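You operate a simulated robot arm through the tools that you are given. There is no shell and no other tool.

You run a simulated robot arm. Do the job below in one go: nothing can be reset, and whatever is moved stays where it is left.

Task
Change the air board's red-tap outlet over to the black hose.
Fine: close the red tap and wait for zero, push the release button, park the blue coupling in the blue holder, couple the black one, then open the tap.

Only the result counts: the job must be done as asked and must still hold three seconds after the hand-in. Knocking over, shifting, dropping, spilling or breaking anything else fails it.

Robot
A 7-joint arm with a two-finger parallel gripper, fixed in place. Base frame: the origin is on the floor under the middle of its stand, x ahead of it, y to its left, z up. Lengths are in mm, angles in degrees, forces in N, time in s.
It reaches about 1479 mm from its shoulder. Its first joint turns from -166.0 to 166.0 degrees. Payload 4.4 kg.
The tool frame sits at the grasp point between the pads (the TCP): z along the fingers, y along the line on which they close. The tips reach 23 mm beyond it. Largest opening 94 mm; finger width 38, thickness 10; the body of the gripper, 54 by 96 mm, starts 39 mm behind the TCP.
Orientation is that of the tool frame in the base frame, as a unit quaternion [x, y, z, w]. With the fingers straight down and closing along the base's y, the tool's x points along the base's -x, its y along +y and its z along -z.

Tools
- The arm moves only by the tool step_arm. Its argument "plan" is a list of rows, each a list of 7 numbers: the shift along the tool's x, y, z in units of 150 mm (1.0 is 150 mm), then the turn, a rotation vector about the tool's x, y, z in units of 90 degrees (1.0 is 90 degrees), then the finger opening in m, from 0 to 0.094. In form: [[tx, ty, tz, wx, wy, wz, claw], ...]. A call has 1 to 20 rows; each row is the pose to reach, as a shift and turn from the pose commanded when the call began, along the tool's axes at that moment. A call with a number of a shift or a turn outside -1 to 1 is refused whole. Rows are played at 5 a second. More than 50 mm and 8.6 degrees between two rows, or a gripper value outside its range, and nothing of the call is played. Where a pose cannot be reached the arm comes as near as it can. A force on the tool above 90 N (or 10 N above the force at the start of the call, whichever is more), or a blocked arm, ends the call early, and 0.2 s more pass. Each finger travels about 72 mm/s and halts on what it meets, pressing with about 42 N; the grip force reading is that of the motor and also rises with nothing between the fingers. The clock runs only during rows and for 0.2 s after the last one: add rows that repeat a pose to give the fingers time. The reply holds the time, the measured pose of the TCP, the force on the tool along the base axes, the opening and the grip force, in the units named above and with some noise, with the torque about the TCP (base axes, N m) and any sound that the robot's microphone picked up.
- Cameras (640 x 400 px; columns grow to the right, rows downward): "scene" is fixed at [400.7, 500.8, 1520.7]; the picture's right is [-0.54, -0.84, 0.00], its down [-0.34, 0.22, -0.91] and it looks along [0.77, -0.49, -0.41] (base axes); focal length 214 px, centre (320, 200). "wrist" rides on the gripper at [86, 16, -74] in the tool frame; the picture's right is [-0.18, 0.98, 0.00], its down [-0.58, -0.11, -0.81] and it looks along [-0.79, -0.15, 0.59] (tool axes); focal length 243 px, centre (320, 200). There is no depth. A picture from a camera that has moved, and an enlarged one, comes with that camera's place and axes in the base frame and with its lens.
- camera(camera): a new picture of that camera. The clock stands still meanwhile.
- zoom(camera, box): a new picture of the part [left, top, right, bottom] of that camera's present view, enlarged. The clock stands still meanwhile.
- job_done(): hands the job in; it is judged then, once.

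Places have to be worked out from the pictures, the camera data and where the tool is seen. Open the gripper and draw the arm clear of the work before you hand the job in, unless the task says otherwise.

The tools are called as name(argument=value, ...) on one line, values as JSON. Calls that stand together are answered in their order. step_arm: Moves the arm, as the interface text tells. Its arguments: {"type":"object","properties":{"plan":{"type":"array","items":{"type":"array","items":{"type":"number"}}}},"required":["plan"]} The other tools are called the same way: camera (camera) takes a picture; zoom (camera, box) takes an enlarged picture of a part of a camera's view; job_done () hands the job in.

At the start:

```text
time: 0.0
eef_pos: [675.2, 150.1, 1408.4]
orientation: [0.0, 1.0, 0.0, -0.001]
force: [0.3, 0.1, 0.8]
moment: [0.04, 0.04, -0.01]
finger_gap: 94.2
grip_force: 0.1
```

scene: 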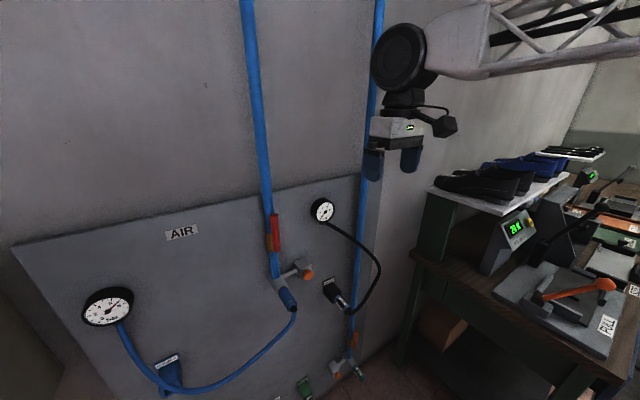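
wrist: 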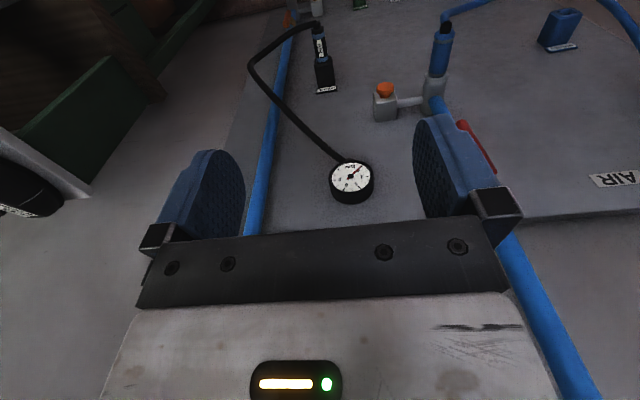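

The scene shows a vertical air board with a red tap, an outlet with a release button, a blue hose coupled to it, and a black coupling in its holder. I'll zoom in for detail before moving.

zoom(camera="scene", box=[220, 180, 400, 330])

zoom(camera="scene", box=[60, 260, 380, 400])

zoom(camera="wrist", box=[230, 0, 640, 220])

```text
2.67 times, centred on (310, 255) of scene
camera zoom: at [400.7, 500.8, 1520.7], right [-0.54, -0.84, 0.0], down [-0.34, 0.22, -0.91], along [0.77, -0.49, -0.41], focal length 572 px, centre (347, 53)
```

zoom: 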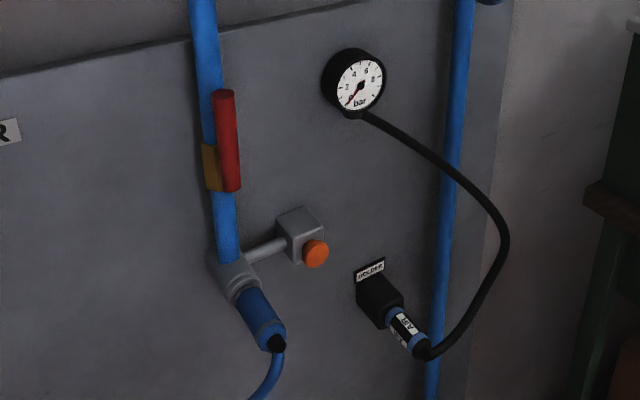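

```text
2.00 times, centred on (220, 330) of scene
camera zoom: at [400.7, 500.8, 1520.7], right [-0.54, -0.84, 0.0], down [-0.34, 0.22, -0.91], along [0.77, -0.49, -0.41], focal length 429 px, centre (520, -60)
```

zoom: 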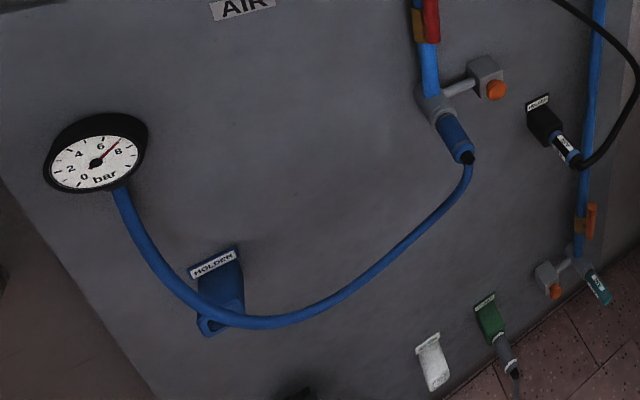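

```text
1.56 times, centred on (435, 110) of wrist
camera zoom: at [589.6, 165.4, 1482.0], right [0.18, 0.98, 0.0], down [0.58, -0.11, 0.81], along [0.79, -0.15, -0.59], focal length 379 px, centre (140, 340)
```

zoom: 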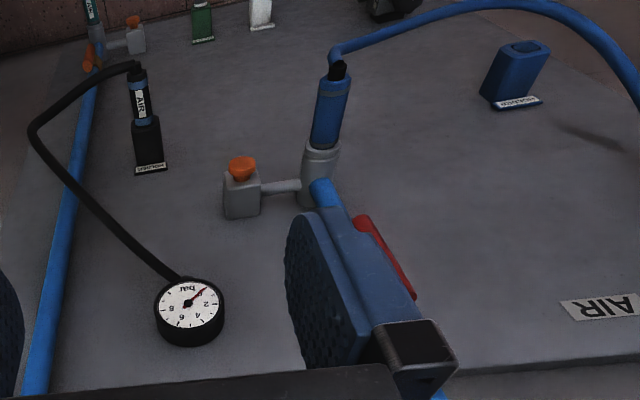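

Triangulating the two views puts things here (all mounted on a vertical board facing -x):
- release button: (875, 245, 1011)
- blue coupling: axis along x, from (865, 341, 1016) to (784, 341, 1012)
- red lever: x≈863, y≈344, z 1155–1266
- black coupling: (812–900, 117, 820)
- blue holder: near (911, 667, 836)

I'll shift to +y, well clear of the board, for a closer look.

step_arm(plan=[[0, 0.2, 0, 0, 0, 0, 0.094], [0, 0.4, 0, 0, 0, 0, 0.094], [0, 0.6, 0, 0, 0, 0, 0.094], [0, 0.8, 0, 0, 0, 0, 0.094], [0, 1.0, 0, 0, 0, 0, 0.094], [0, 1.0, 0, 0, 0, 0, 0.094]])

camera(camera="wrist")

zoom(camera="wrist", box=[150, 0, 450, 200])

```text
time: 1.4
eef_pos: [676.9, 300.1, 1407.3]
orientation: [0.0, 1.0, -0.001, 0.0]
force: [0.0, 1.3, -0.6]
moment: [-0.02, -0.03, -0.01]
finger_gap: 93.7
grip_force: 0.0
```

```text
taken
camera wrist: at [589.5, 315.6, 1481.6], right [0.18, 0.98, 0.0], down [0.58, -0.11, 0.81], along [0.79, -0.15, -0.59], focal length 243 px, centre (320, 200)
```

wrist: 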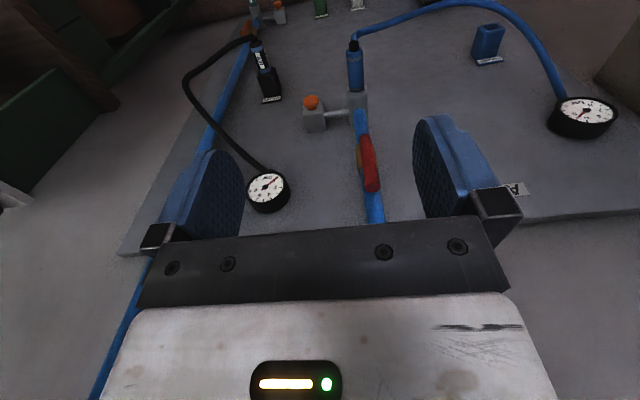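

```text
2.00 times, centred on (300, 100) of wrist
camera zoom: at [589.5, 315.6, 1481.6], right [0.18, 0.98, 0.0], down [0.58, -0.11, 0.81], along [0.79, -0.15, -0.59], focal length 485 px, centre (360, 400)
```

zoom: 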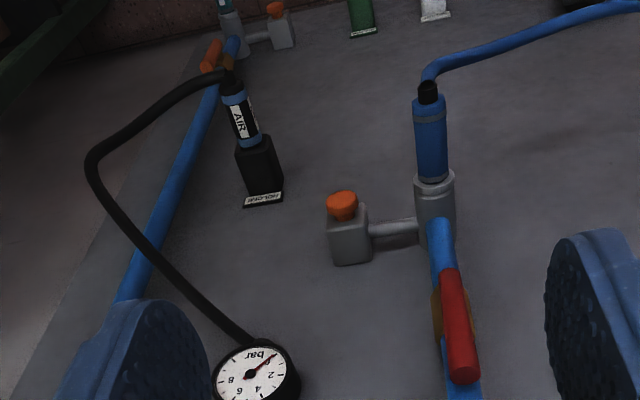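

The lever, valve body and outlet are clearer now. I'll zoom right into the tap and outlet, and into the blue holder.

zoom(camera="wrist", box=[320, 80, 420, 220])

zoom(camera="wrist", box=[440, 0, 640, 140])

zoom(camera="scene", box=[250, 200, 330, 320])

zoom(camera="scene", box=[70, 270, 230, 400])

```text
2.86 times, centred on (370, 150) of wrist
camera zoom: at [589.5, 315.6, 1481.6], right [0.18, 0.98, 0.0], down [0.58, -0.11, 0.81], along [0.79, -0.15, -0.59], focal length 693 px, centre (177, 343)
```

zoom: 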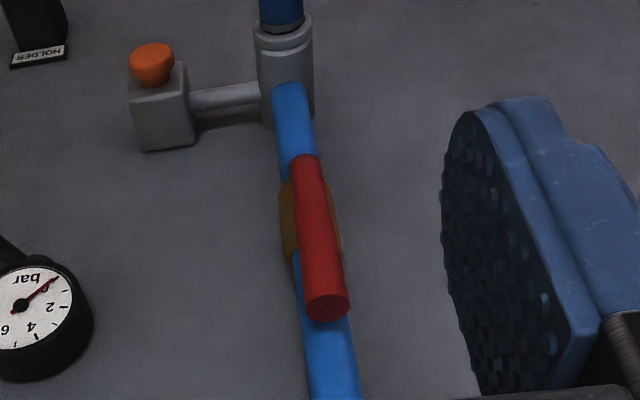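

```text
2.86 times, centred on (540, 70) of wrist
camera zoom: at [589.5, 315.6, 1481.6], right [0.18, 0.98, 0.0], down [0.58, -0.11, 0.81], along [0.79, -0.15, -0.59], focal length 693 px, centre (-309, 571)
```

zoom: 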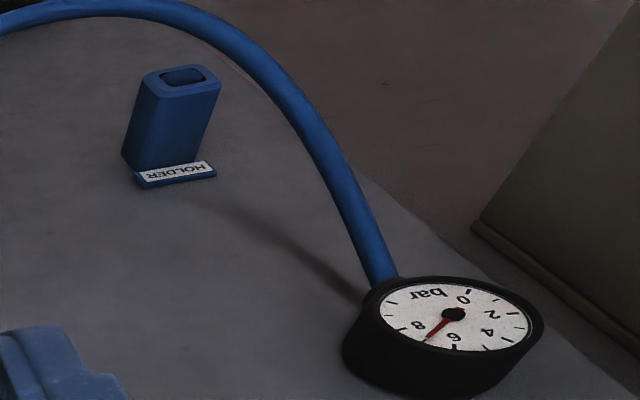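

```text
3.33 times, centred on (290, 260) of scene
camera zoom: at [400.7, 500.8, 1520.7], right [-0.54, -0.84, 0.0], down [-0.34, 0.22, -0.91], along [0.77, -0.49, -0.41], focal length 715 px, centre (420, 0)
```

zoom: 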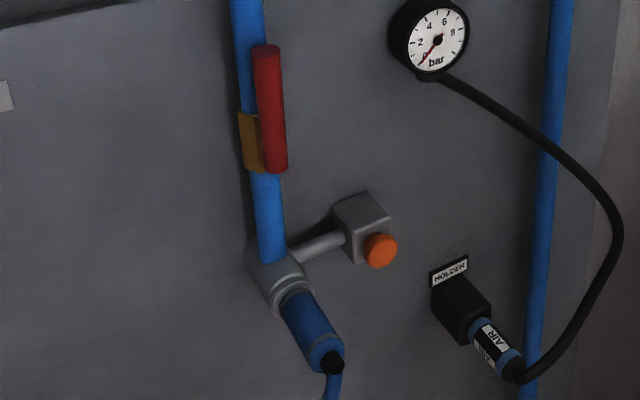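

```text
3.08 times, centred on (150, 335) of scene
camera zoom: at [400.7, 500.8, 1520.7], right [-0.54, -0.84, 0.0], down [-0.34, 0.22, -0.91], along [0.77, -0.49, -0.41], focal length 660 px, centre (843, -215)
```

zoom: 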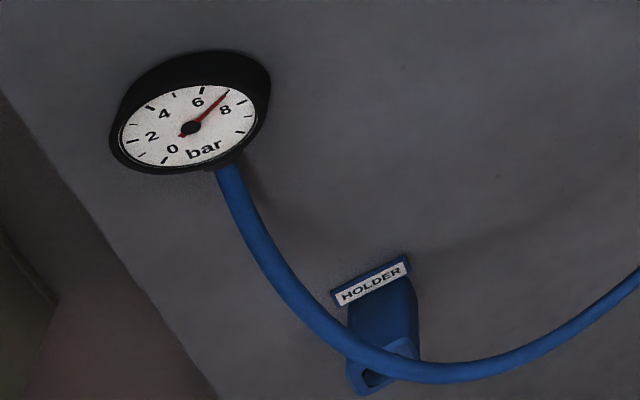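

The pipes, outlets and holders all point straight out along -x. The tap lever (about 20 mm thick, x≈863) pivots at about z≈1174. I'll pitch the tool so the fingers point at the board (+x), which keeps the wrist clear of the pipes, and close the fingers for pushing.

step_arm(plan=[[0, 0, 0, 0, -0.083, 0, 0.06], [0, 0, 0, 0, -0.167, 0, 0.03], [0, 0, 0, 0, -0.25, 0, 0], [0, 0, 0, 0, -0.333, 0, 0], [0, 0, 0, 0, -0.417, 0, 0], [0, 0, 0, 0, -0.5, 0, 0], [0, 0, 0, 0, -0.583, 0, 0], [0, 0, 0, 0, -0.667, 0, 0], [0, 0, 0, 0, -0.75, 0, 0], [0, 0, 0, 0, -0.833, 0, 0], [0, 0, 0, 0, -0.917, 0, 0], [0, 0, 0, 0, -1.0, 0, 0], [0, 0, 0, 0, -1.0, 0, 0], [0, 0, 0, 0, -1.0, 0, 0]])

camera(camera="scene")

camera(camera="wrist")

```text
time: 4.4
eef_pos: [675.7, 299.3, 1407.5]
orientation: [0.0, 0.708, -0.001, 0.707]
force: [-0.5, 0.2, 0.5]
moment: [-0.01, -0.02, 0.03]
finger_gap: 0.0
grip_force: 41.8
```

```text
taken
```

scene: 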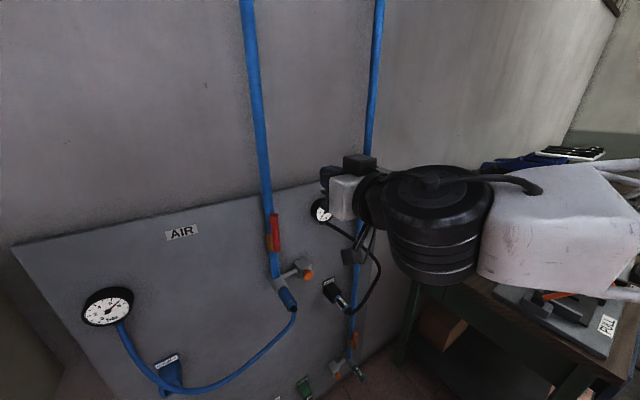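

```text
taken
camera wrist: at [601.8, 315.5, 1321.2], right [0.0, 0.98, 0.18], down [-0.81, -0.11, 0.58], along [0.59, -0.15, 0.79], focal length 243 px, centre (320, 200)
```

wrist: 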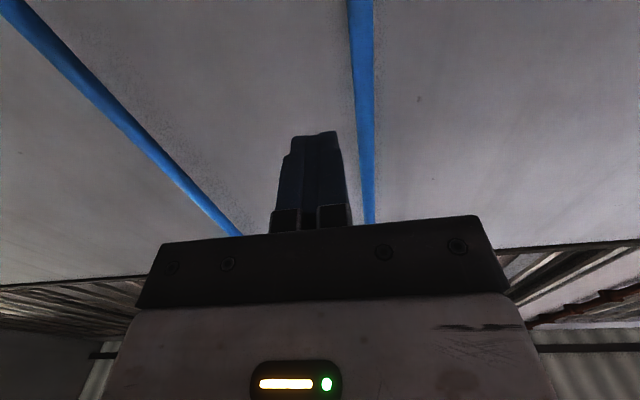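

The fingers now point at the board. I'll move to the +y side of the lever, still standing off in x, to check alignment.

step_arm(plan=[[0.16, 0.1, 0.0, 0, 0, 0, 0], [0.33, 0.2, 0.0, 0, 0, 0, 0], [0.5, 0.3, 0.05, 0, 0, 0, 0], [0.66, 0.4, 0.1, 0, 0, 0, 0], [0.83, 0.5, 0.2, 0, 0, 0, 0], [0.98, 0.6, 0.35, 0, 0, 0, 0], [0.98, 0.6, 0.5, 0, 0, 0, 0], [0.98, 0.6, 0.6, 0, 0, 0, 0], [0.98, 0.6, 0.6, 0, 0, 0, 0]])

zoom(camera="scene", box=[200, 150, 400, 330])

camera(camera="wrist")

```text
time: 6.4
eef_pos: [767.2, 388.6, 1260.8]
orientation: [0.0, 0.707, -0.001, 0.707]
force: [0.2, 0.0, 0.2]
moment: [-0.02, -0.01, 0.01]
finger_gap: 0.0
grip_force: 41.6
```

```text
2.22 times, centred on (300, 240) of scene
camera zoom: at [400.7, 500.8, 1520.7], right [-0.54, -0.84, 0.0], down [-0.34, 0.22, -0.91], along [0.77, -0.49, -0.41], focal length 477 px, centre (364, 111)
```

zoom: 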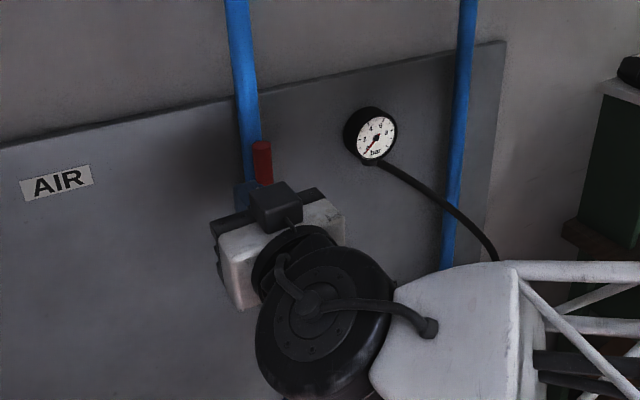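

```text
taken
camera wrist: at [691.8, 404.9, 1173.5], right [0.0, 0.98, 0.18], down [-0.81, -0.11, 0.58], along [0.59, -0.15, 0.79], focal length 243 px, centre (320, 200)
```

wrist: 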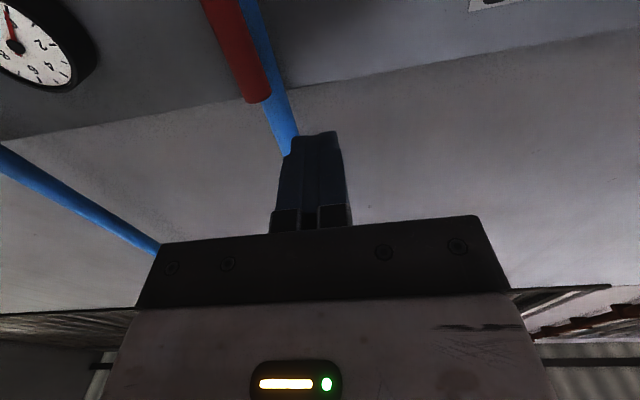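

The wrist view puts the lever top at about (863, 341, 1264), which agrees with the earlier estimate. I'll advance so the closed fingertips reach beside the lever on its +y side.

step_arm(plan=[[0.05, 0, 0.15, 0, 0, 0, 0], [0.1, 0, 0.3, 0, 0, 0, 0], [0.137, 0, 0.45, 0, 0, 0, 0], [0.137, 0, 0.553, 0, 0, 0, 0], [0.137, 0, 0.553, 0, 0, 0, 0]])

camera(camera="wrist")

zoom(camera="scene", box=[220, 180, 340, 280])

```text
time: 7.6
eef_pos: [850.0, 389.3, 1240.2]
orientation: [0.0, 0.707, -0.001, 0.707]
force: [0.9, 0.1, -0.4]
moment: [-0.03, -0.04, -0.02]
finger_gap: 0.1
grip_force: 42.2
```

```text
taken
camera wrist: at [774.4, 405.3, 1153.7], right [0.0, 0.98, 0.18], down [-0.81, -0.11, 0.58], along [0.59, -0.15, 0.79], focal length 243 px, centre (320, 200)
```

wrist: 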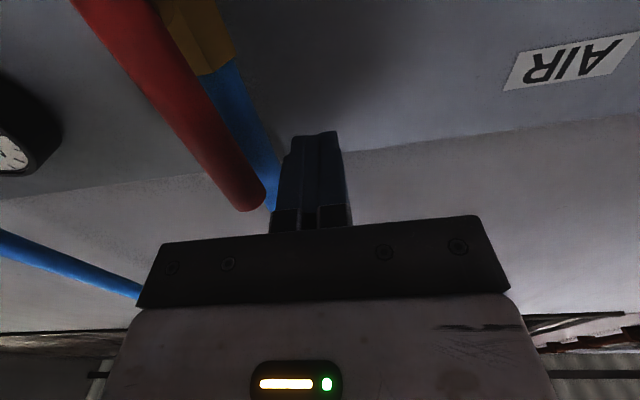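

```text
4.00 times, centred on (280, 230) of scene
camera zoom: at [400.7, 500.8, 1520.7], right [-0.54, -0.84, 0.0], down [-0.34, 0.22, -0.91], along [0.77, -0.49, -0.41], focal length 858 px, centre (480, 80)
```

zoom: 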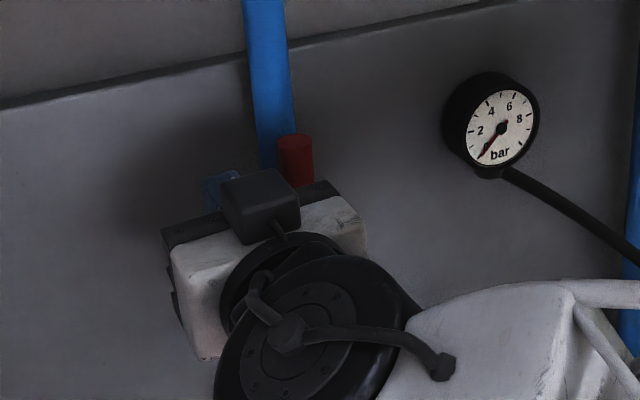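

The fingertips are beside the lever with about 15 mm to go. I'll push slowly toward -y (clockwise seen from the front) and watch the force.

step_arm(plan=[[0, -0.05, 0, 0, 0, 0, 0], [0, -0.1, 0, 0, 0, 0, 0], [0, -0.15, 0, 0, 0, 0, 0], [0, -0.18, 0, 0, 0, 0, 0], [0, -0.21, 0, 0, 0, 0, 0], [0, -0.24, 0, 0, 0, 0, 0], [0, -0.24, 0, 0, 0, 0, 0]])

camera(camera="wrist")

```text
time: 9.2
eef_pos: [850.2, 354.1, 1240.7]
orientation: [0.0, 0.707, 0.0, 0.707]
force: [-0.7, 0.3, 0.1]
moment: [0.0, 0.03, 0.01]
finger_gap: 0.1
grip_force: 42.9
```

```text
taken
camera wrist: at [774.6, 369.3, 1154.0], right [0.0, 0.98, 0.18], down [-0.81, -0.11, 0.58], along [0.59, -0.15, 0.79], focal length 243 px, centre (320, 200)
```

wrist: 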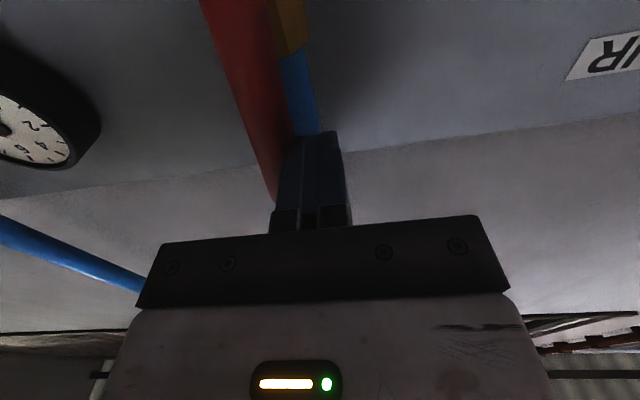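

There's no force yet, so the finger is at or just touching the lever. I'll continue pushing slowly.

step_arm(plan=[[0, -0.02, 0, 0, 0, 0, 0], [0, -0.04, 0, 0, 0, 0, 0], [0, -0.06, 0, 0, 0, 0, 0], [0, -0.08, 0, 0, 0, 0, 0], [0, -0.08, 0, 0, 0, 0, 0]])

camera(camera="wrist")

zoom(camera="scene", box=[220, 180, 340, 280])

```text
time: 10.4
eef_pos: [850.0, 341.8, 1239.4]
orientation: [0.0, 0.707, 0.0, 0.708]
force: [-0.1, 0.8, 0.5]
moment: [0.01, 0.02, 0.04]
finger_gap: 0.1
grip_force: 42.2
```

```text
taken
camera wrist: at [774.3, 357.8, 1153.6], right [0.0, 0.98, 0.18], down [-0.81, -0.11, 0.58], along [0.59, -0.15, 0.79], focal length 243 px, centre (320, 200)
```

wrist: 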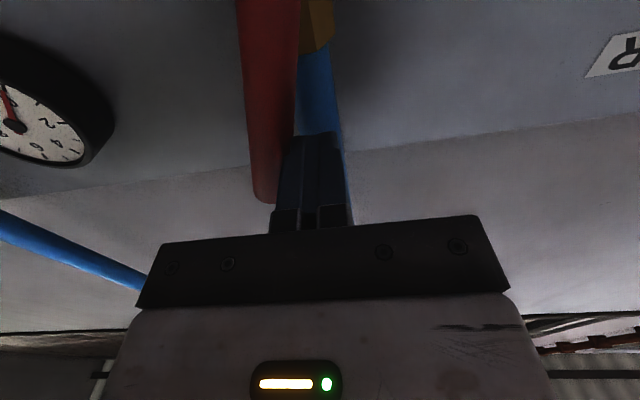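

```text
4.00 times, centred on (280, 230) of scene
camera zoom: at [400.7, 500.8, 1520.7], right [-0.54, -0.84, 0.0], down [-0.34, 0.22, -0.91], along [0.77, -0.49, -0.41], focal length 858 px, centre (480, 80)
```

zoom: 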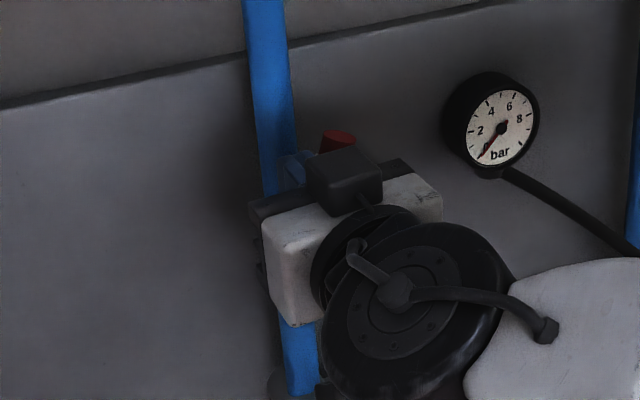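

The lever is swinging toward -y with negligible force, so this is the right direction. I'll follow the arc around to about horizontal.

step_arm(plan=[[0.003, -0.04, 0, 0, 0, 0, 0], [0.006, -0.08, 0, 0, 0, 0, 0], [0.01, -0.133, 0, 0, 0, 0, 0], [0.03, -0.183, 0, 0, 0, 0, 0], [0.055, -0.233, 0, 0, 0, 0, 0], [0.09, -0.28, 0, 0, 0, 0, 0], [0.135, -0.325, 0, 0, 0, 0, 0], [0.18, -0.355, 0, 0, 0, 0, 0], [0.22, -0.385, 0, 0, 0, 0, 0], [0.22, -0.385, 0, 0, 0, 0, 0]])

camera(camera="wrist")

camera(camera="scene")

```text
time: 12.6
eef_pos: [849.9, 282.7, 1206.3]
orientation: [0.0, 0.707, 0.0, 0.707]
force: [-0.3, 0.1, -0.4]
moment: [0.04, 0.0, 0.0]
finger_gap: 0.0
grip_force: 41.9
```

```text
taken
camera wrist: at [774.8, 299.6, 1119.9], right [0.0, 0.98, 0.18], down [-0.81, -0.11, 0.58], along [0.59, -0.15, 0.79], focal length 243 px, centre (320, 200)
```

wrist: 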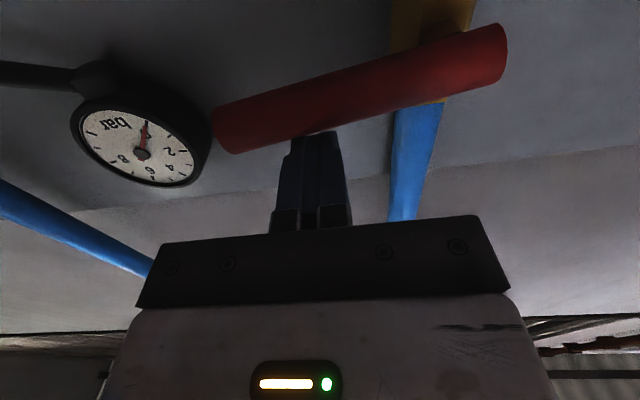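

```text
taken
```

scene: 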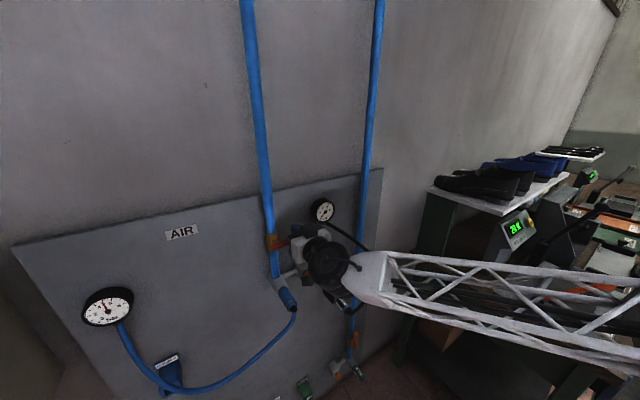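

The lever is within a few degrees of horizontal and the blue gauge has started falling. I'll press it down a little more, to its stop.

step_arm(plan=[[0.02, -0.01, 0, 0, 0, 0, 0], [0.04, -0.02, 0, 0, 0, 0, 0], [0.06, -0.02, 0, 0, 0, 0, 0], [0.06, -0.02, 0, 0, 0, 0, 0]])

camera(camera="wrist")

zoom(camera="scene", box=[60, 270, 160, 340])

```text
time: 13.6
eef_pos: [849.0, 281.0, 1199.0]
orientation: [-0.001, 0.707, 0.001, 0.708]
force: [-0.1, -1.5, 7.0]
moment: [-0.04, -0.13, 0.04]
finger_gap: 0.3
grip_force: 42.0
```

```text
taken
camera wrist: at [774.9, 296.8, 1112.2], right [0.0, 0.98, 0.18], down [-0.81, -0.11, 0.58], along [0.59, -0.15, 0.79], focal length 243 px, centre (320, 200)
```

wrist: 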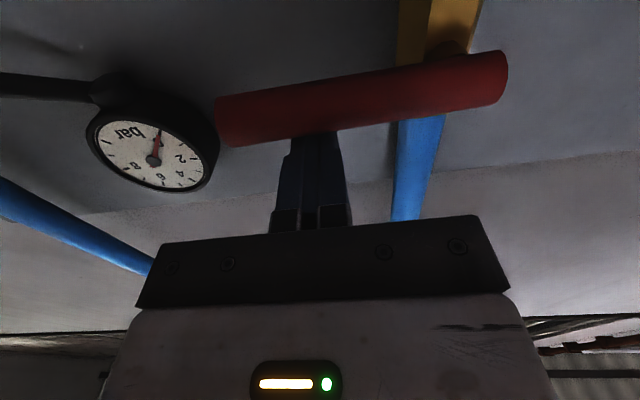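

```text
5.71 times, centred on (110, 305) of scene
camera zoom: at [400.7, 500.8, 1520.7], right [-0.54, -0.84, 0.0], down [-0.34, 0.22, -0.91], along [0.77, -0.49, -0.41], focal length 1226 px, centre (1520, -400)
```

zoom: 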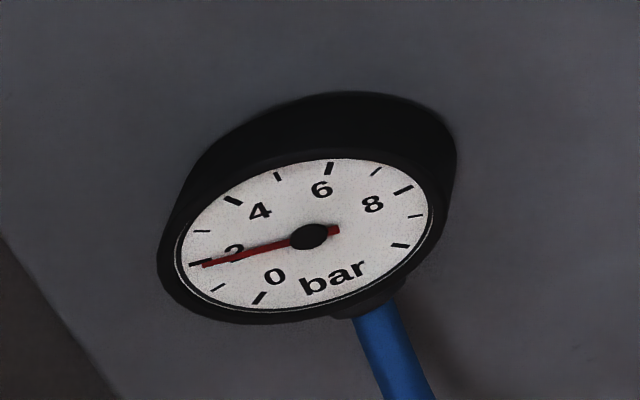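

The force has risen to 7 N at the stop, the lever is horizontal (tap closed), and the gauge has fallen to about 2 bar. I'll ease up, back away from the board, and head down toward the release button while the pressure drops.

step_arm(plan=[[-0.03, 0, 0, 0, 0, 0, 0], [-0.03, 0, -0.1, 0, 0, 0, 0], [-0.03, 0, -0.3, 0, 0, 0, 0], [-0.03, 0, -0.5, 0, 0, 0, 0], [0.1, -0.05, -0.6, 0, 0, 0, 0], [0.3, -0.1, -0.6, 0, 0, 0, 0], [0.5, -0.15, -0.6, 0, 0, 0, 0], [0.7, -0.2, -0.6, 0, 0, 0, 0], [0.9, -0.24, -0.6, 0, 0, 0, 0], [0.9, -0.24, -0.6, 0, 0, 0, 0]])

zoom(camera="scene", box=[60, 270, 160, 340])

zoom(camera="scene", box=[220, 180, 380, 330])

camera(camera="wrist")

```text
time: 15.8
eef_pos: [760.1, 244.6, 1062.1]
orientation: [0.0, 0.707, 0.0, 0.707]
force: [-0.7, 0.2, 0.3]
moment: [0.01, 0.0, 0.01]
finger_gap: 0.2
grip_force: 42.1
```

```text
5.71 times, centred on (110, 305) of scene
camera zoom: at [400.7, 500.8, 1520.7], right [-0.54, -0.84, 0.0], down [-0.34, 0.22, -0.91], along [0.77, -0.49, -0.41], focal length 1226 px, centre (1520, -400)
```

zoom: 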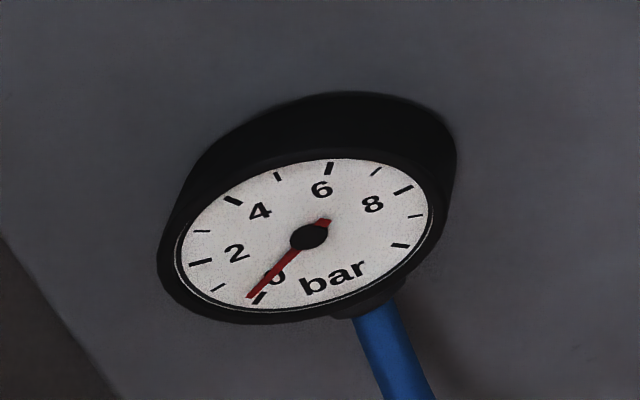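

```text
2.67 times, centred on (300, 255) of scene
camera zoom: at [400.7, 500.8, 1520.7], right [-0.54, -0.84, 0.0], down [-0.34, 0.22, -0.91], along [0.77, -0.49, -0.41], focal length 572 px, centre (373, 53)
```

zoom: 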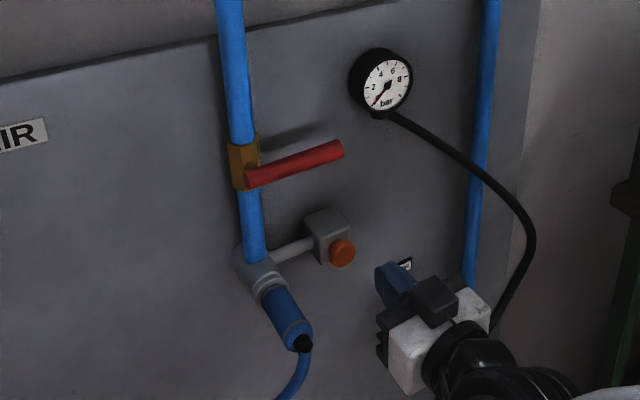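

```text
taken
camera wrist: at [684.3, 260.6, 975.9], right [0.0, 0.98, 0.18], down [-0.81, -0.11, 0.58], along [0.59, -0.15, 0.79], focal length 243 px, centre (320, 200)
```

wrist: 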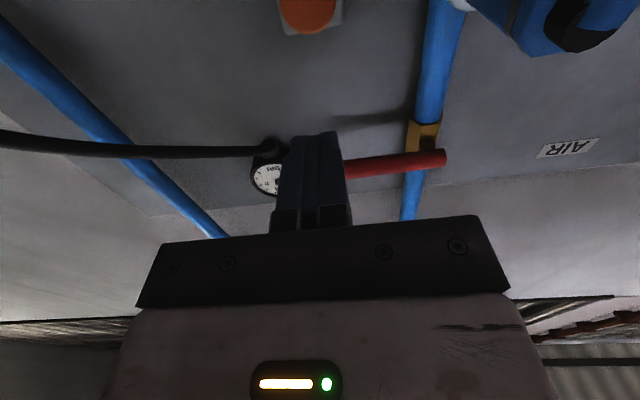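

The needle is nearly at zero. I'll go lower and look up at the button to refine its position.

step_arm(plan=[[0.15, 0, 0, 0, 0, 0, 0], [0.3, 0, 0, 0, 0, 0, 0], [0.34, 0, 0, 0, 0, 0, 0], [0.34, 0, 0, 0, 0, 0, 0]])

camera(camera="wrist")

zoom(camera="scene", box=[60, 270, 160, 340])

zoom(camera="scene", box=[260, 220, 360, 320])

```text
time: 16.8
eef_pos: [758.7, 244.9, 1011.3]
orientation: [0.0, 0.707, 0.001, 0.708]
force: [0.4, 0.0, 0.7]
moment: [-0.01, 0.02, -0.05]
finger_gap: 0.0
grip_force: 41.8
```

```text
taken
camera wrist: at [684.2, 261.1, 925.1], right [0.0, 0.98, 0.18], down [-0.81, -0.11, 0.58], along [0.59, -0.15, 0.79], focal length 243 px, centre (320, 200)
```

wrist: 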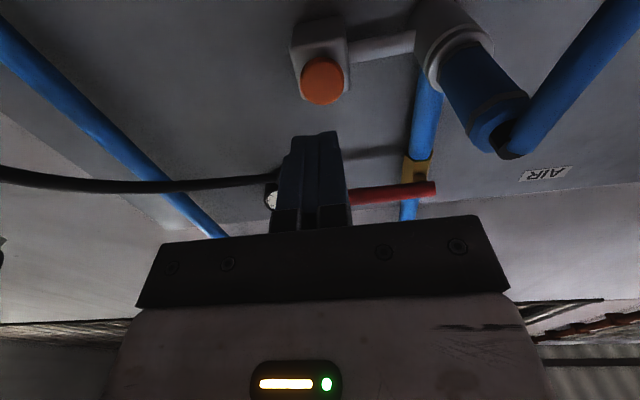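

```text
5.71 times, centred on (110, 305) of scene
camera zoom: at [400.7, 500.8, 1520.7], right [-0.54, -0.84, 0.0], down [-0.34, 0.22, -0.91], along [0.77, -0.49, -0.41], focal length 1226 px, centre (1520, -400)
```

zoom: 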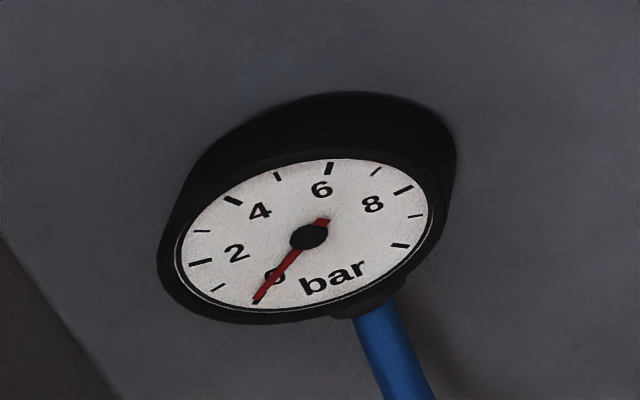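

```text
4.00 times, centred on (310, 270) of scene
camera zoom: at [400.7, 500.8, 1520.7], right [-0.54, -0.84, 0.0], down [-0.34, 0.22, -0.91], along [0.77, -0.49, -0.41], focal length 858 px, centre (360, -80)
```

zoom: 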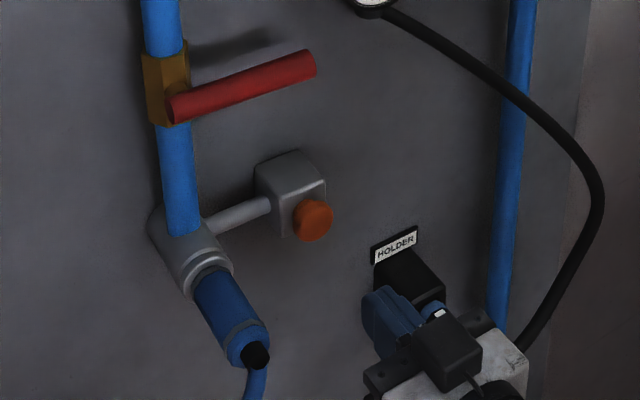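

The gauge now reads zero. The button centre is about (866, 245, 1017), so I'll line up on it and advance until just short of contact.

step_arm(plan=[[-0.03, 0, 0.15, 0, 0, 0, 0], [-0.035, 0, 0.3, 0, 0, 0, 0], [-0.035, 0, 0.42, 0, 0, 0, 0], [-0.035, 0, 0.5, 0, 0, 0, 0], [-0.035, 0, 0.5, 0, 0, 0, 0]])

camera(camera="wrist")

zoom(camera="scene", box=[260, 220, 360, 320])

```text
time: 18.0
eef_pos: [833.4, 244.2, 1017.4]
orientation: [0.001, 0.707, -0.001, 0.707]
force: [-0.3, 0.1, -0.1]
moment: [0.0, 0.0, -0.01]
finger_gap: 0.0
grip_force: 41.6
```

```text
taken
camera wrist: at [759.1, 260.4, 930.3], right [0.0, 0.98, 0.18], down [-0.81, -0.11, 0.58], along [0.59, -0.15, 0.79], focal length 243 px, centre (320, 200)
```

wrist: 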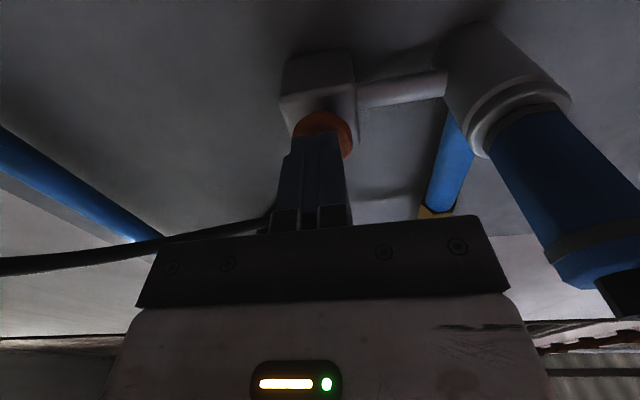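

```text
4.00 times, centred on (310, 270) of scene
camera zoom: at [400.7, 500.8, 1520.7], right [-0.54, -0.84, 0.0], down [-0.34, 0.22, -0.91], along [0.77, -0.49, -0.41], focal length 858 px, centre (360, -80)
```

zoom: 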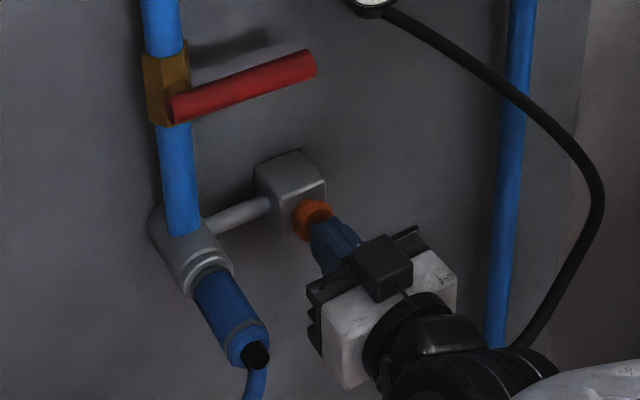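

The fingertips are centred on the button and about 10 mm away. I'll press slowly while watching force and sound.

step_arm(plan=[[0, 0, 0.03, 0, 0, 0, 0], [0, 0, 0.06, 0, 0, 0, 0], [0, 0, 0.08, 0, 0, 0, 0], [0, 0, 0.1, 0, 0, 0, 0], [0, 0, 0.12, 0, 0, 0, 0], [0, 0, 0.12, 0, 0, 0, 0]])

zoom(camera="scene", box=[260, 220, 360, 320])

```text
time: 19.1
eef_pos: [849.0, 244.6, 1016.8]
orientation: [0.0, 0.707, 0.0, 0.707]
force: [-83.1, -19.5, 13.2]
moment: [0.05, -0.4, -0.45]
finger_gap: 0.0
grip_force: 41.9
heard: click
stopped in row 5: the force on the tool passed its limit at 99 N (the readings are from after the stop); the commanded pose is now the measured one
```

```text
4.00 times, centred on (310, 270) of scene
camera zoom: at [400.7, 500.8, 1520.7], right [-0.54, -0.84, 0.0], down [-0.34, 0.22, -0.91], along [0.77, -0.49, -0.41], focal length 858 px, centre (360, -80)
```

zoom: 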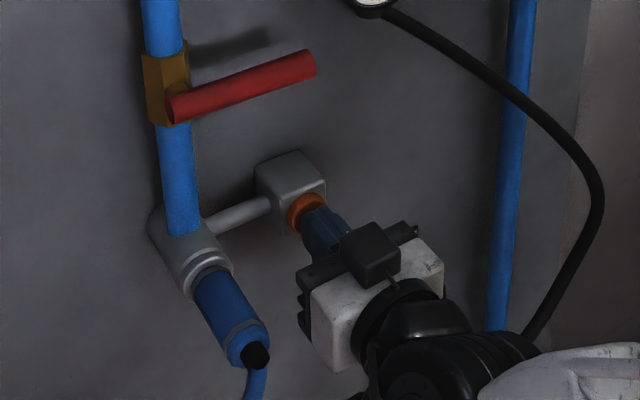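

There was a click and the button bottomed out, and the blue coupling is still sitting in its outlet. I'll back off, then rise above coupling height.

step_arm(plan=[[0, 0, -0.05, 0, 0, 0, 0], [0, 0, -0.15, 0, 0, 0, 0], [0, 0, -0.35, 0, 0, 0, 0], [0, 0, -0.6, 0, 0, 0, 0.03], [-0.2, 0, -0.8, 0, 0, 0, 0.06], [-0.45, 0, -0.8, 0, 0, 0, 0.07], [-0.7, 0, -0.8, 0, 0, 0, 0.07], [-0.7, 0, -0.8, 0, 0, 0, 0.07]])

zoom(camera="scene", box=[220, 200, 360, 320])

```text
time: 20.9
eef_pos: [729.4, 245.6, 1122.0]
orientation: [0.0, 0.707, 0.0, 0.707]
force: [0.0, 0.1, 0.6]
moment: [-0.03, -0.01, 0.01]
finger_gap: 70.0
grip_force: 0.0
```

```text
3.33 times, centred on (290, 260) of scene
camera zoom: at [400.7, 500.8, 1520.7], right [-0.54, -0.84, 0.0], down [-0.34, 0.22, -0.91], along [0.77, -0.49, -0.41], focal length 715 px, centre (420, 0)
```

zoom: 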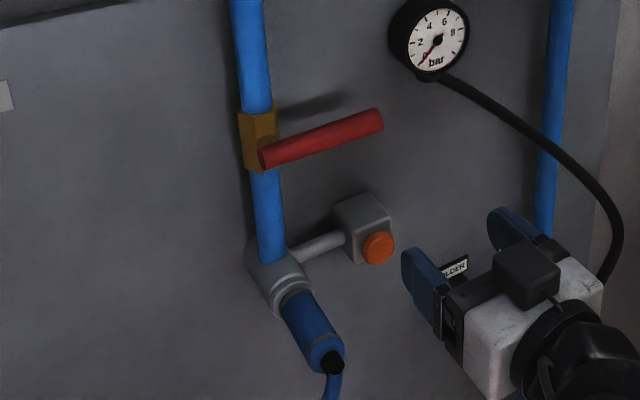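

The coupling is still seated and the button has sprung back. I'll pitch the tool to about 30° from vertical and move over the coupling at y≈341, staying high.

step_arm(plan=[[0, 0, 0, 0, 0.083, 0, 0.07], [0, 0.05, 0, 0, 0.167, 0, 0.07], [0, 0.15, 0, 0, 0.25, 0, 0.07], [0, 0.25, 0, 0, 0.333, 0, 0.07], [0, 0.35, 0, 0, 0.417, 0, 0.07], [0, 0.45, 0, 0, 0.5, 0, 0.07], [0, 0.55, 0, 0, 0.583, 0, 0.07], [0, 0.64, 0, 0, 0.667, 0, 0.07], [0, 0.64, 0.1, 0, 0.667, 0, 0.07], [0, 0.64, 0.2, 0, 0.667, 0, 0.07], [0, 0.64, 0.2, 0, 0.667, 0, 0.07]])

camera(camera="wrist")

zoom(camera="scene", box=[220, 180, 380, 330])

```text
time: 23.4
eef_pos: [759.9, 340.9, 1121.8]
orientation: [0.0, 0.966, 0.0, 0.258]
force: [0.2, 0.2, 0.8]
moment: [0.0, -0.02, 0.02]
finger_gap: 70.1
grip_force: 0.1
```

```text
taken
camera wrist: at [647.4, 356.8, 1142.7], right [0.16, 0.98, 0.09], down [0.1, -0.11, 0.99], along [0.98, -0.15, -0.12], focal length 243 px, centre (320, 200)
```

wrist: 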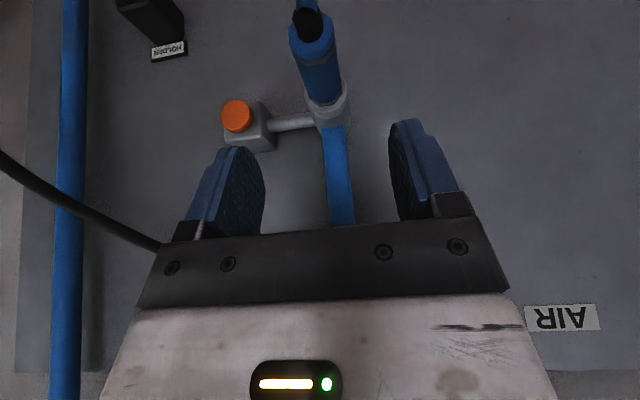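

```text
2.67 times, centred on (300, 255) of scene
camera zoom: at [400.7, 500.8, 1520.7], right [-0.54, -0.84, 0.0], down [-0.34, 0.22, -0.91], along [0.77, -0.49, -0.41], focal length 572 px, centre (373, 53)
```

zoom: 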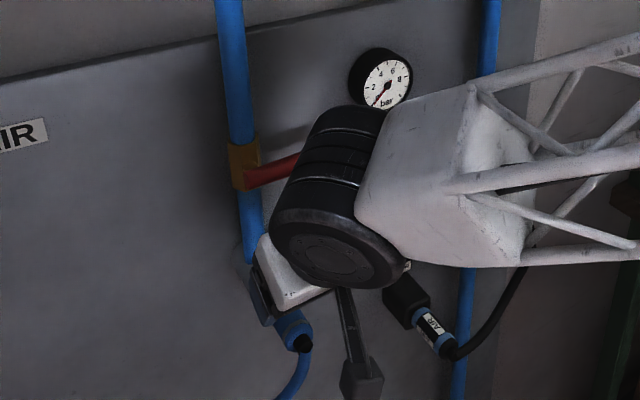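

I'll zoom in on the coupling from the wrist to pin its axis before descending.

zoom(camera="wrist", box=[250, 0, 390, 140])

```text
2.86 times, centred on (320, 70) of wrist
camera zoom: at [647.4, 356.8, 1142.7], right [0.16, 0.98, 0.09], down [0.1, -0.11, 0.99], along [0.98, -0.15, -0.12], focal length 693 px, centre (320, 571)
```

zoom: 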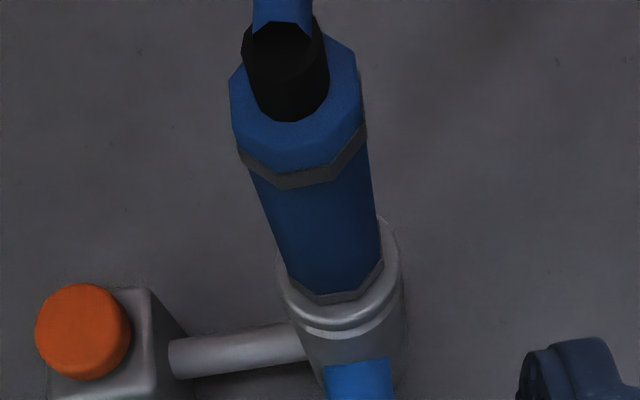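

The barrel is about 31 mm thick, with its rear face at (791, 340, 1017) and the outlet ring at x≈873. I'll descend along the finger direction so the pads straddle the barrel around x≈812.

step_arm(plan=[[0.01, 0, 0.13, 0, 0, 0, 0.07], [0.02, -0.003, 0.26, 0, 0, 0, 0.07], [0.03, -0.006, 0.4, 0, 0, 0, 0.07], [0.04, -0.009, 0.53, 0, 0, 0, 0.07], [0.05, -0.009, 0.66, 0, 0, 0, 0.07], [0.0525, -0.009, 0.784, 0, 0, 0, 0.07], [0.0525, -0.009, 0.784, 0, 0, 0, 0.07]])

camera(camera="wrist")

camera(camera="scene")

```text
time: 24.9
eef_pos: [811.8, 338.2, 1015.1]
orientation: [0.0, 0.966, 0.0, 0.257]
force: [-0.5, -0.1, -0.4]
moment: [-0.01, 0.03, 0.01]
finger_gap: 69.9
grip_force: 0.0
```

```text
taken
camera wrist: at [699.3, 355.0, 1036.5], right [0.16, 0.98, 0.09], down [0.1, -0.11, 0.99], along [0.98, -0.15, -0.12], focal length 243 px, centre (320, 200)
```

wrist: 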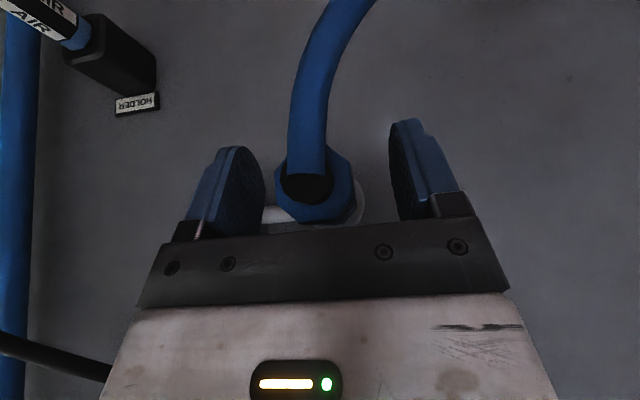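

```text
taken
```

scene: 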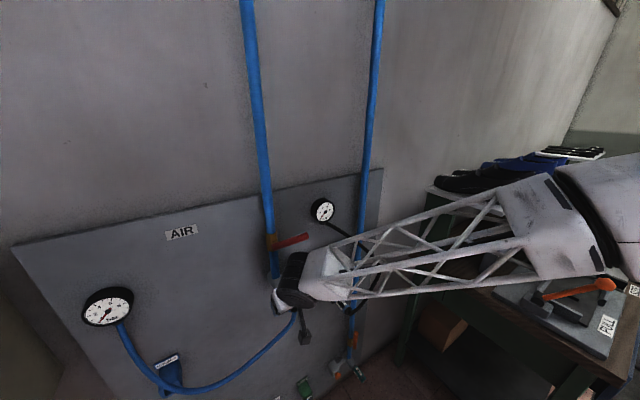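

The barrel sits centred between the pads (axis at about y 341, z 1019). I'll nudge y by +2.5 mm and close the gripper.

step_arm(plan=[[0, 0.017, 0, 0, 0, 0, 0.07], [0, 0.017, 0, 0, 0, 0, 0.05], [0, 0.017, 0, 0, 0, 0, 0.03], [0, 0.017, 0, 0, 0, 0, 0.02], [0, 0.017, 0, 0, 0, 0, 0.02], [0, 0.017, 0, 0, 0, 0, 0.02]])

camera(camera="wrist")

```text
time: 26.4
eef_pos: [812.5, 340.0, 1016.5]
orientation: [0.001, 0.966, 0.0, 0.259]
force: [-8.4, -47.2, 5.8]
moment: [0.06, -0.23, -0.66]
finger_gap: 29.0
grip_force: 42.6
```

```text
taken
camera wrist: at [699.4, 356.5, 1037.0], right [0.16, 0.98, 0.09], down [0.1, -0.11, 0.99], along [0.98, -0.15, -0.12], focal length 243 px, centre (320, 200)
```

wrist: 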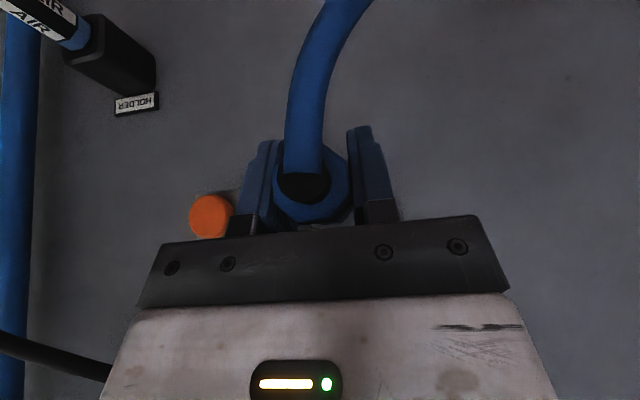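

The gripper holds the barrel at 29 mm, but there's a 47 N side force: the barrel sits slightly toward -y. I'll relieve it by shifting a couple of mm to -y before pulling.

step_arm(plan=[[0, -0.007, 0, 0, 0, 0, 0.02], [0, -0.014, 0, 0, 0, 0, 0.02], [0, -0.014, 0, 0, 0, 0, 0.02]])

```text
time: 27.1
eef_pos: [813.5, 339.9, 1015.3]
orientation: [-0.001, 0.966, 0.0, 0.259]
force: [-4.7, -24.1, 0.9]
moment: [-0.01, 0.19, -0.13]
finger_gap: 29.2
grip_force: 41.6
```

The side force halved, so the same shift again should null it.

step_arm(plan=[[0, -0.007, 0, 0, 0, 0, 0.02], [0, -0.013, 0, 0, 0, 0, 0.02], [0, -0.013, 0, 0, 0, 0, 0.02]])

```text
time: 27.9
eef_pos: [812.6, 338.1, 1015.6]
orientation: [0.0, 0.966, 0.0, 0.258]
force: [1.0, 3.2, -0.8]
moment: [-0.02, -0.01, 0.13]
finger_gap: 28.9
grip_force: 42.4
```

The side force is nulled, so the outlet axis is at y≈338. Now I'll pull straight out along -x, slowly at first.

step_arm(plan=[[0.029, 0, -0.0167, 0, 0, 0, 0.02], [0.058, 0, -0.0333, 0, 0, 0, 0.02], [0.087, 0, -0.05, 0, 0, 0, 0.02], [0.115, 0, -0.0667, 0, 0, 0, 0.02], [0.115, 0, -0.0667, 0, 0, 0, 0.02]])

zoom(camera="scene", box=[220, 220, 360, 340])

camera(camera="wrist")

```text
time: 29.1
eef_pos: [792.3, 339.0, 1014.7]
orientation: [0.0, 0.966, 0.0, 0.258]
force: [0.3, 0.1, -0.9]
moment: [-0.01, -0.02, 0.02]
finger_gap: 29.1
grip_force: 42.3
```

```text
3.33 times, centred on (290, 280) of scene
camera zoom: at [400.7, 500.8, 1520.7], right [-0.54, -0.84, 0.0], down [-0.34, 0.22, -0.91], along [0.77, -0.49, -0.41], focal length 715 px, centre (420, -67)
```

zoom: 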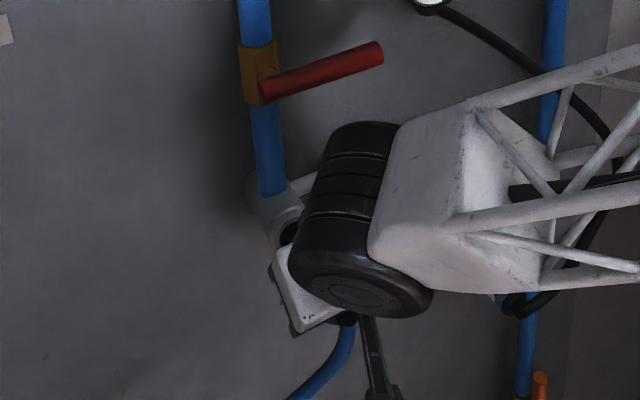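

```text
taken
camera wrist: at [679.4, 354.0, 1036.6], right [0.16, 0.98, 0.09], down [0.1, -0.11, 0.99], along [0.98, -0.15, -0.12], focal length 243 px, centre (320, 200)
```

wrist: 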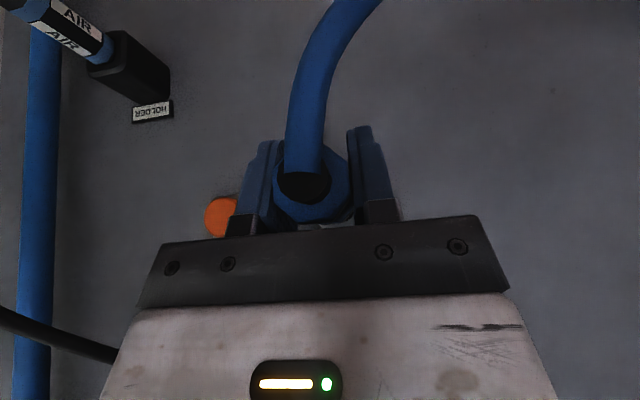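

The coupling slides out freely with no force and the outlet's mouth is visible. I'll keep pulling back to get it fully clear.

step_arm(plan=[[0.058, 0, -0.0333, 0, 0, 0, 0.02], [0.144, 0, -0.083, 0, 0, 0, 0.02], [0.26, 0, -0.15, 0, 0, 0, 0.02], [0.375, 0, -0.217, 0, 0, 0, 0.02], [0.49, 0, -0.283, 0, 0, 0, 0.02], [0.577, 0, -0.333, 0, 0, 0, 0.02], [0.577, 0, -0.333, 0, 0, 0, 0.02]])

camera(camera="scene")

camera(camera="wrist")

```text
time: 30.8
eef_pos: [692.0, 338.3, 1016.0]
orientation: [0.0, 0.966, 0.001, 0.258]
force: [-0.5, 0.7, 0.3]
moment: [-0.01, 0.02, -0.03]
finger_gap: 29.2
grip_force: 41.6
```

```text
taken
```

scene: 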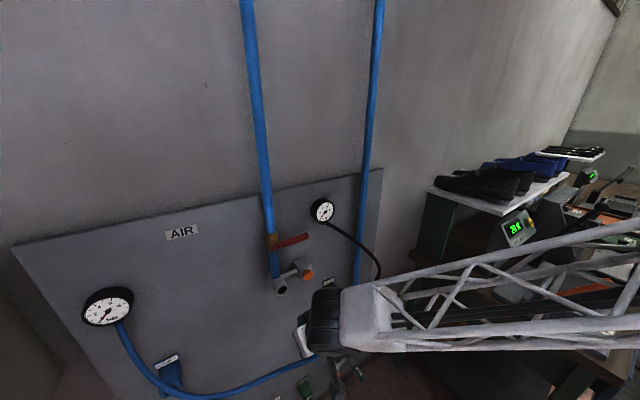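

```text
taken
camera wrist: at [578.9, 353.9, 1036.9], right [0.16, 0.98, 0.09], down [0.1, -0.11, 0.99], along [0.98, -0.15, -0.12], focal length 243 px, centre (320, 200)
```

wrist: 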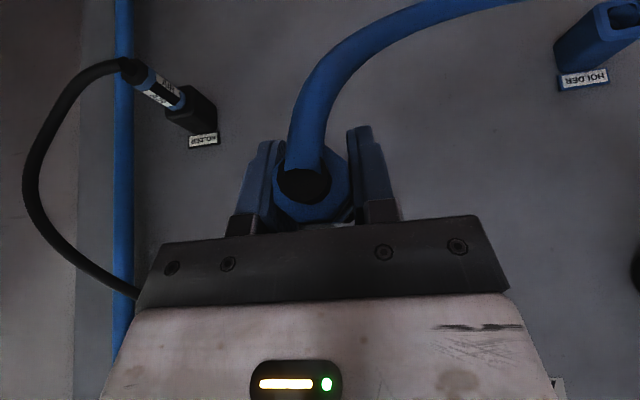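

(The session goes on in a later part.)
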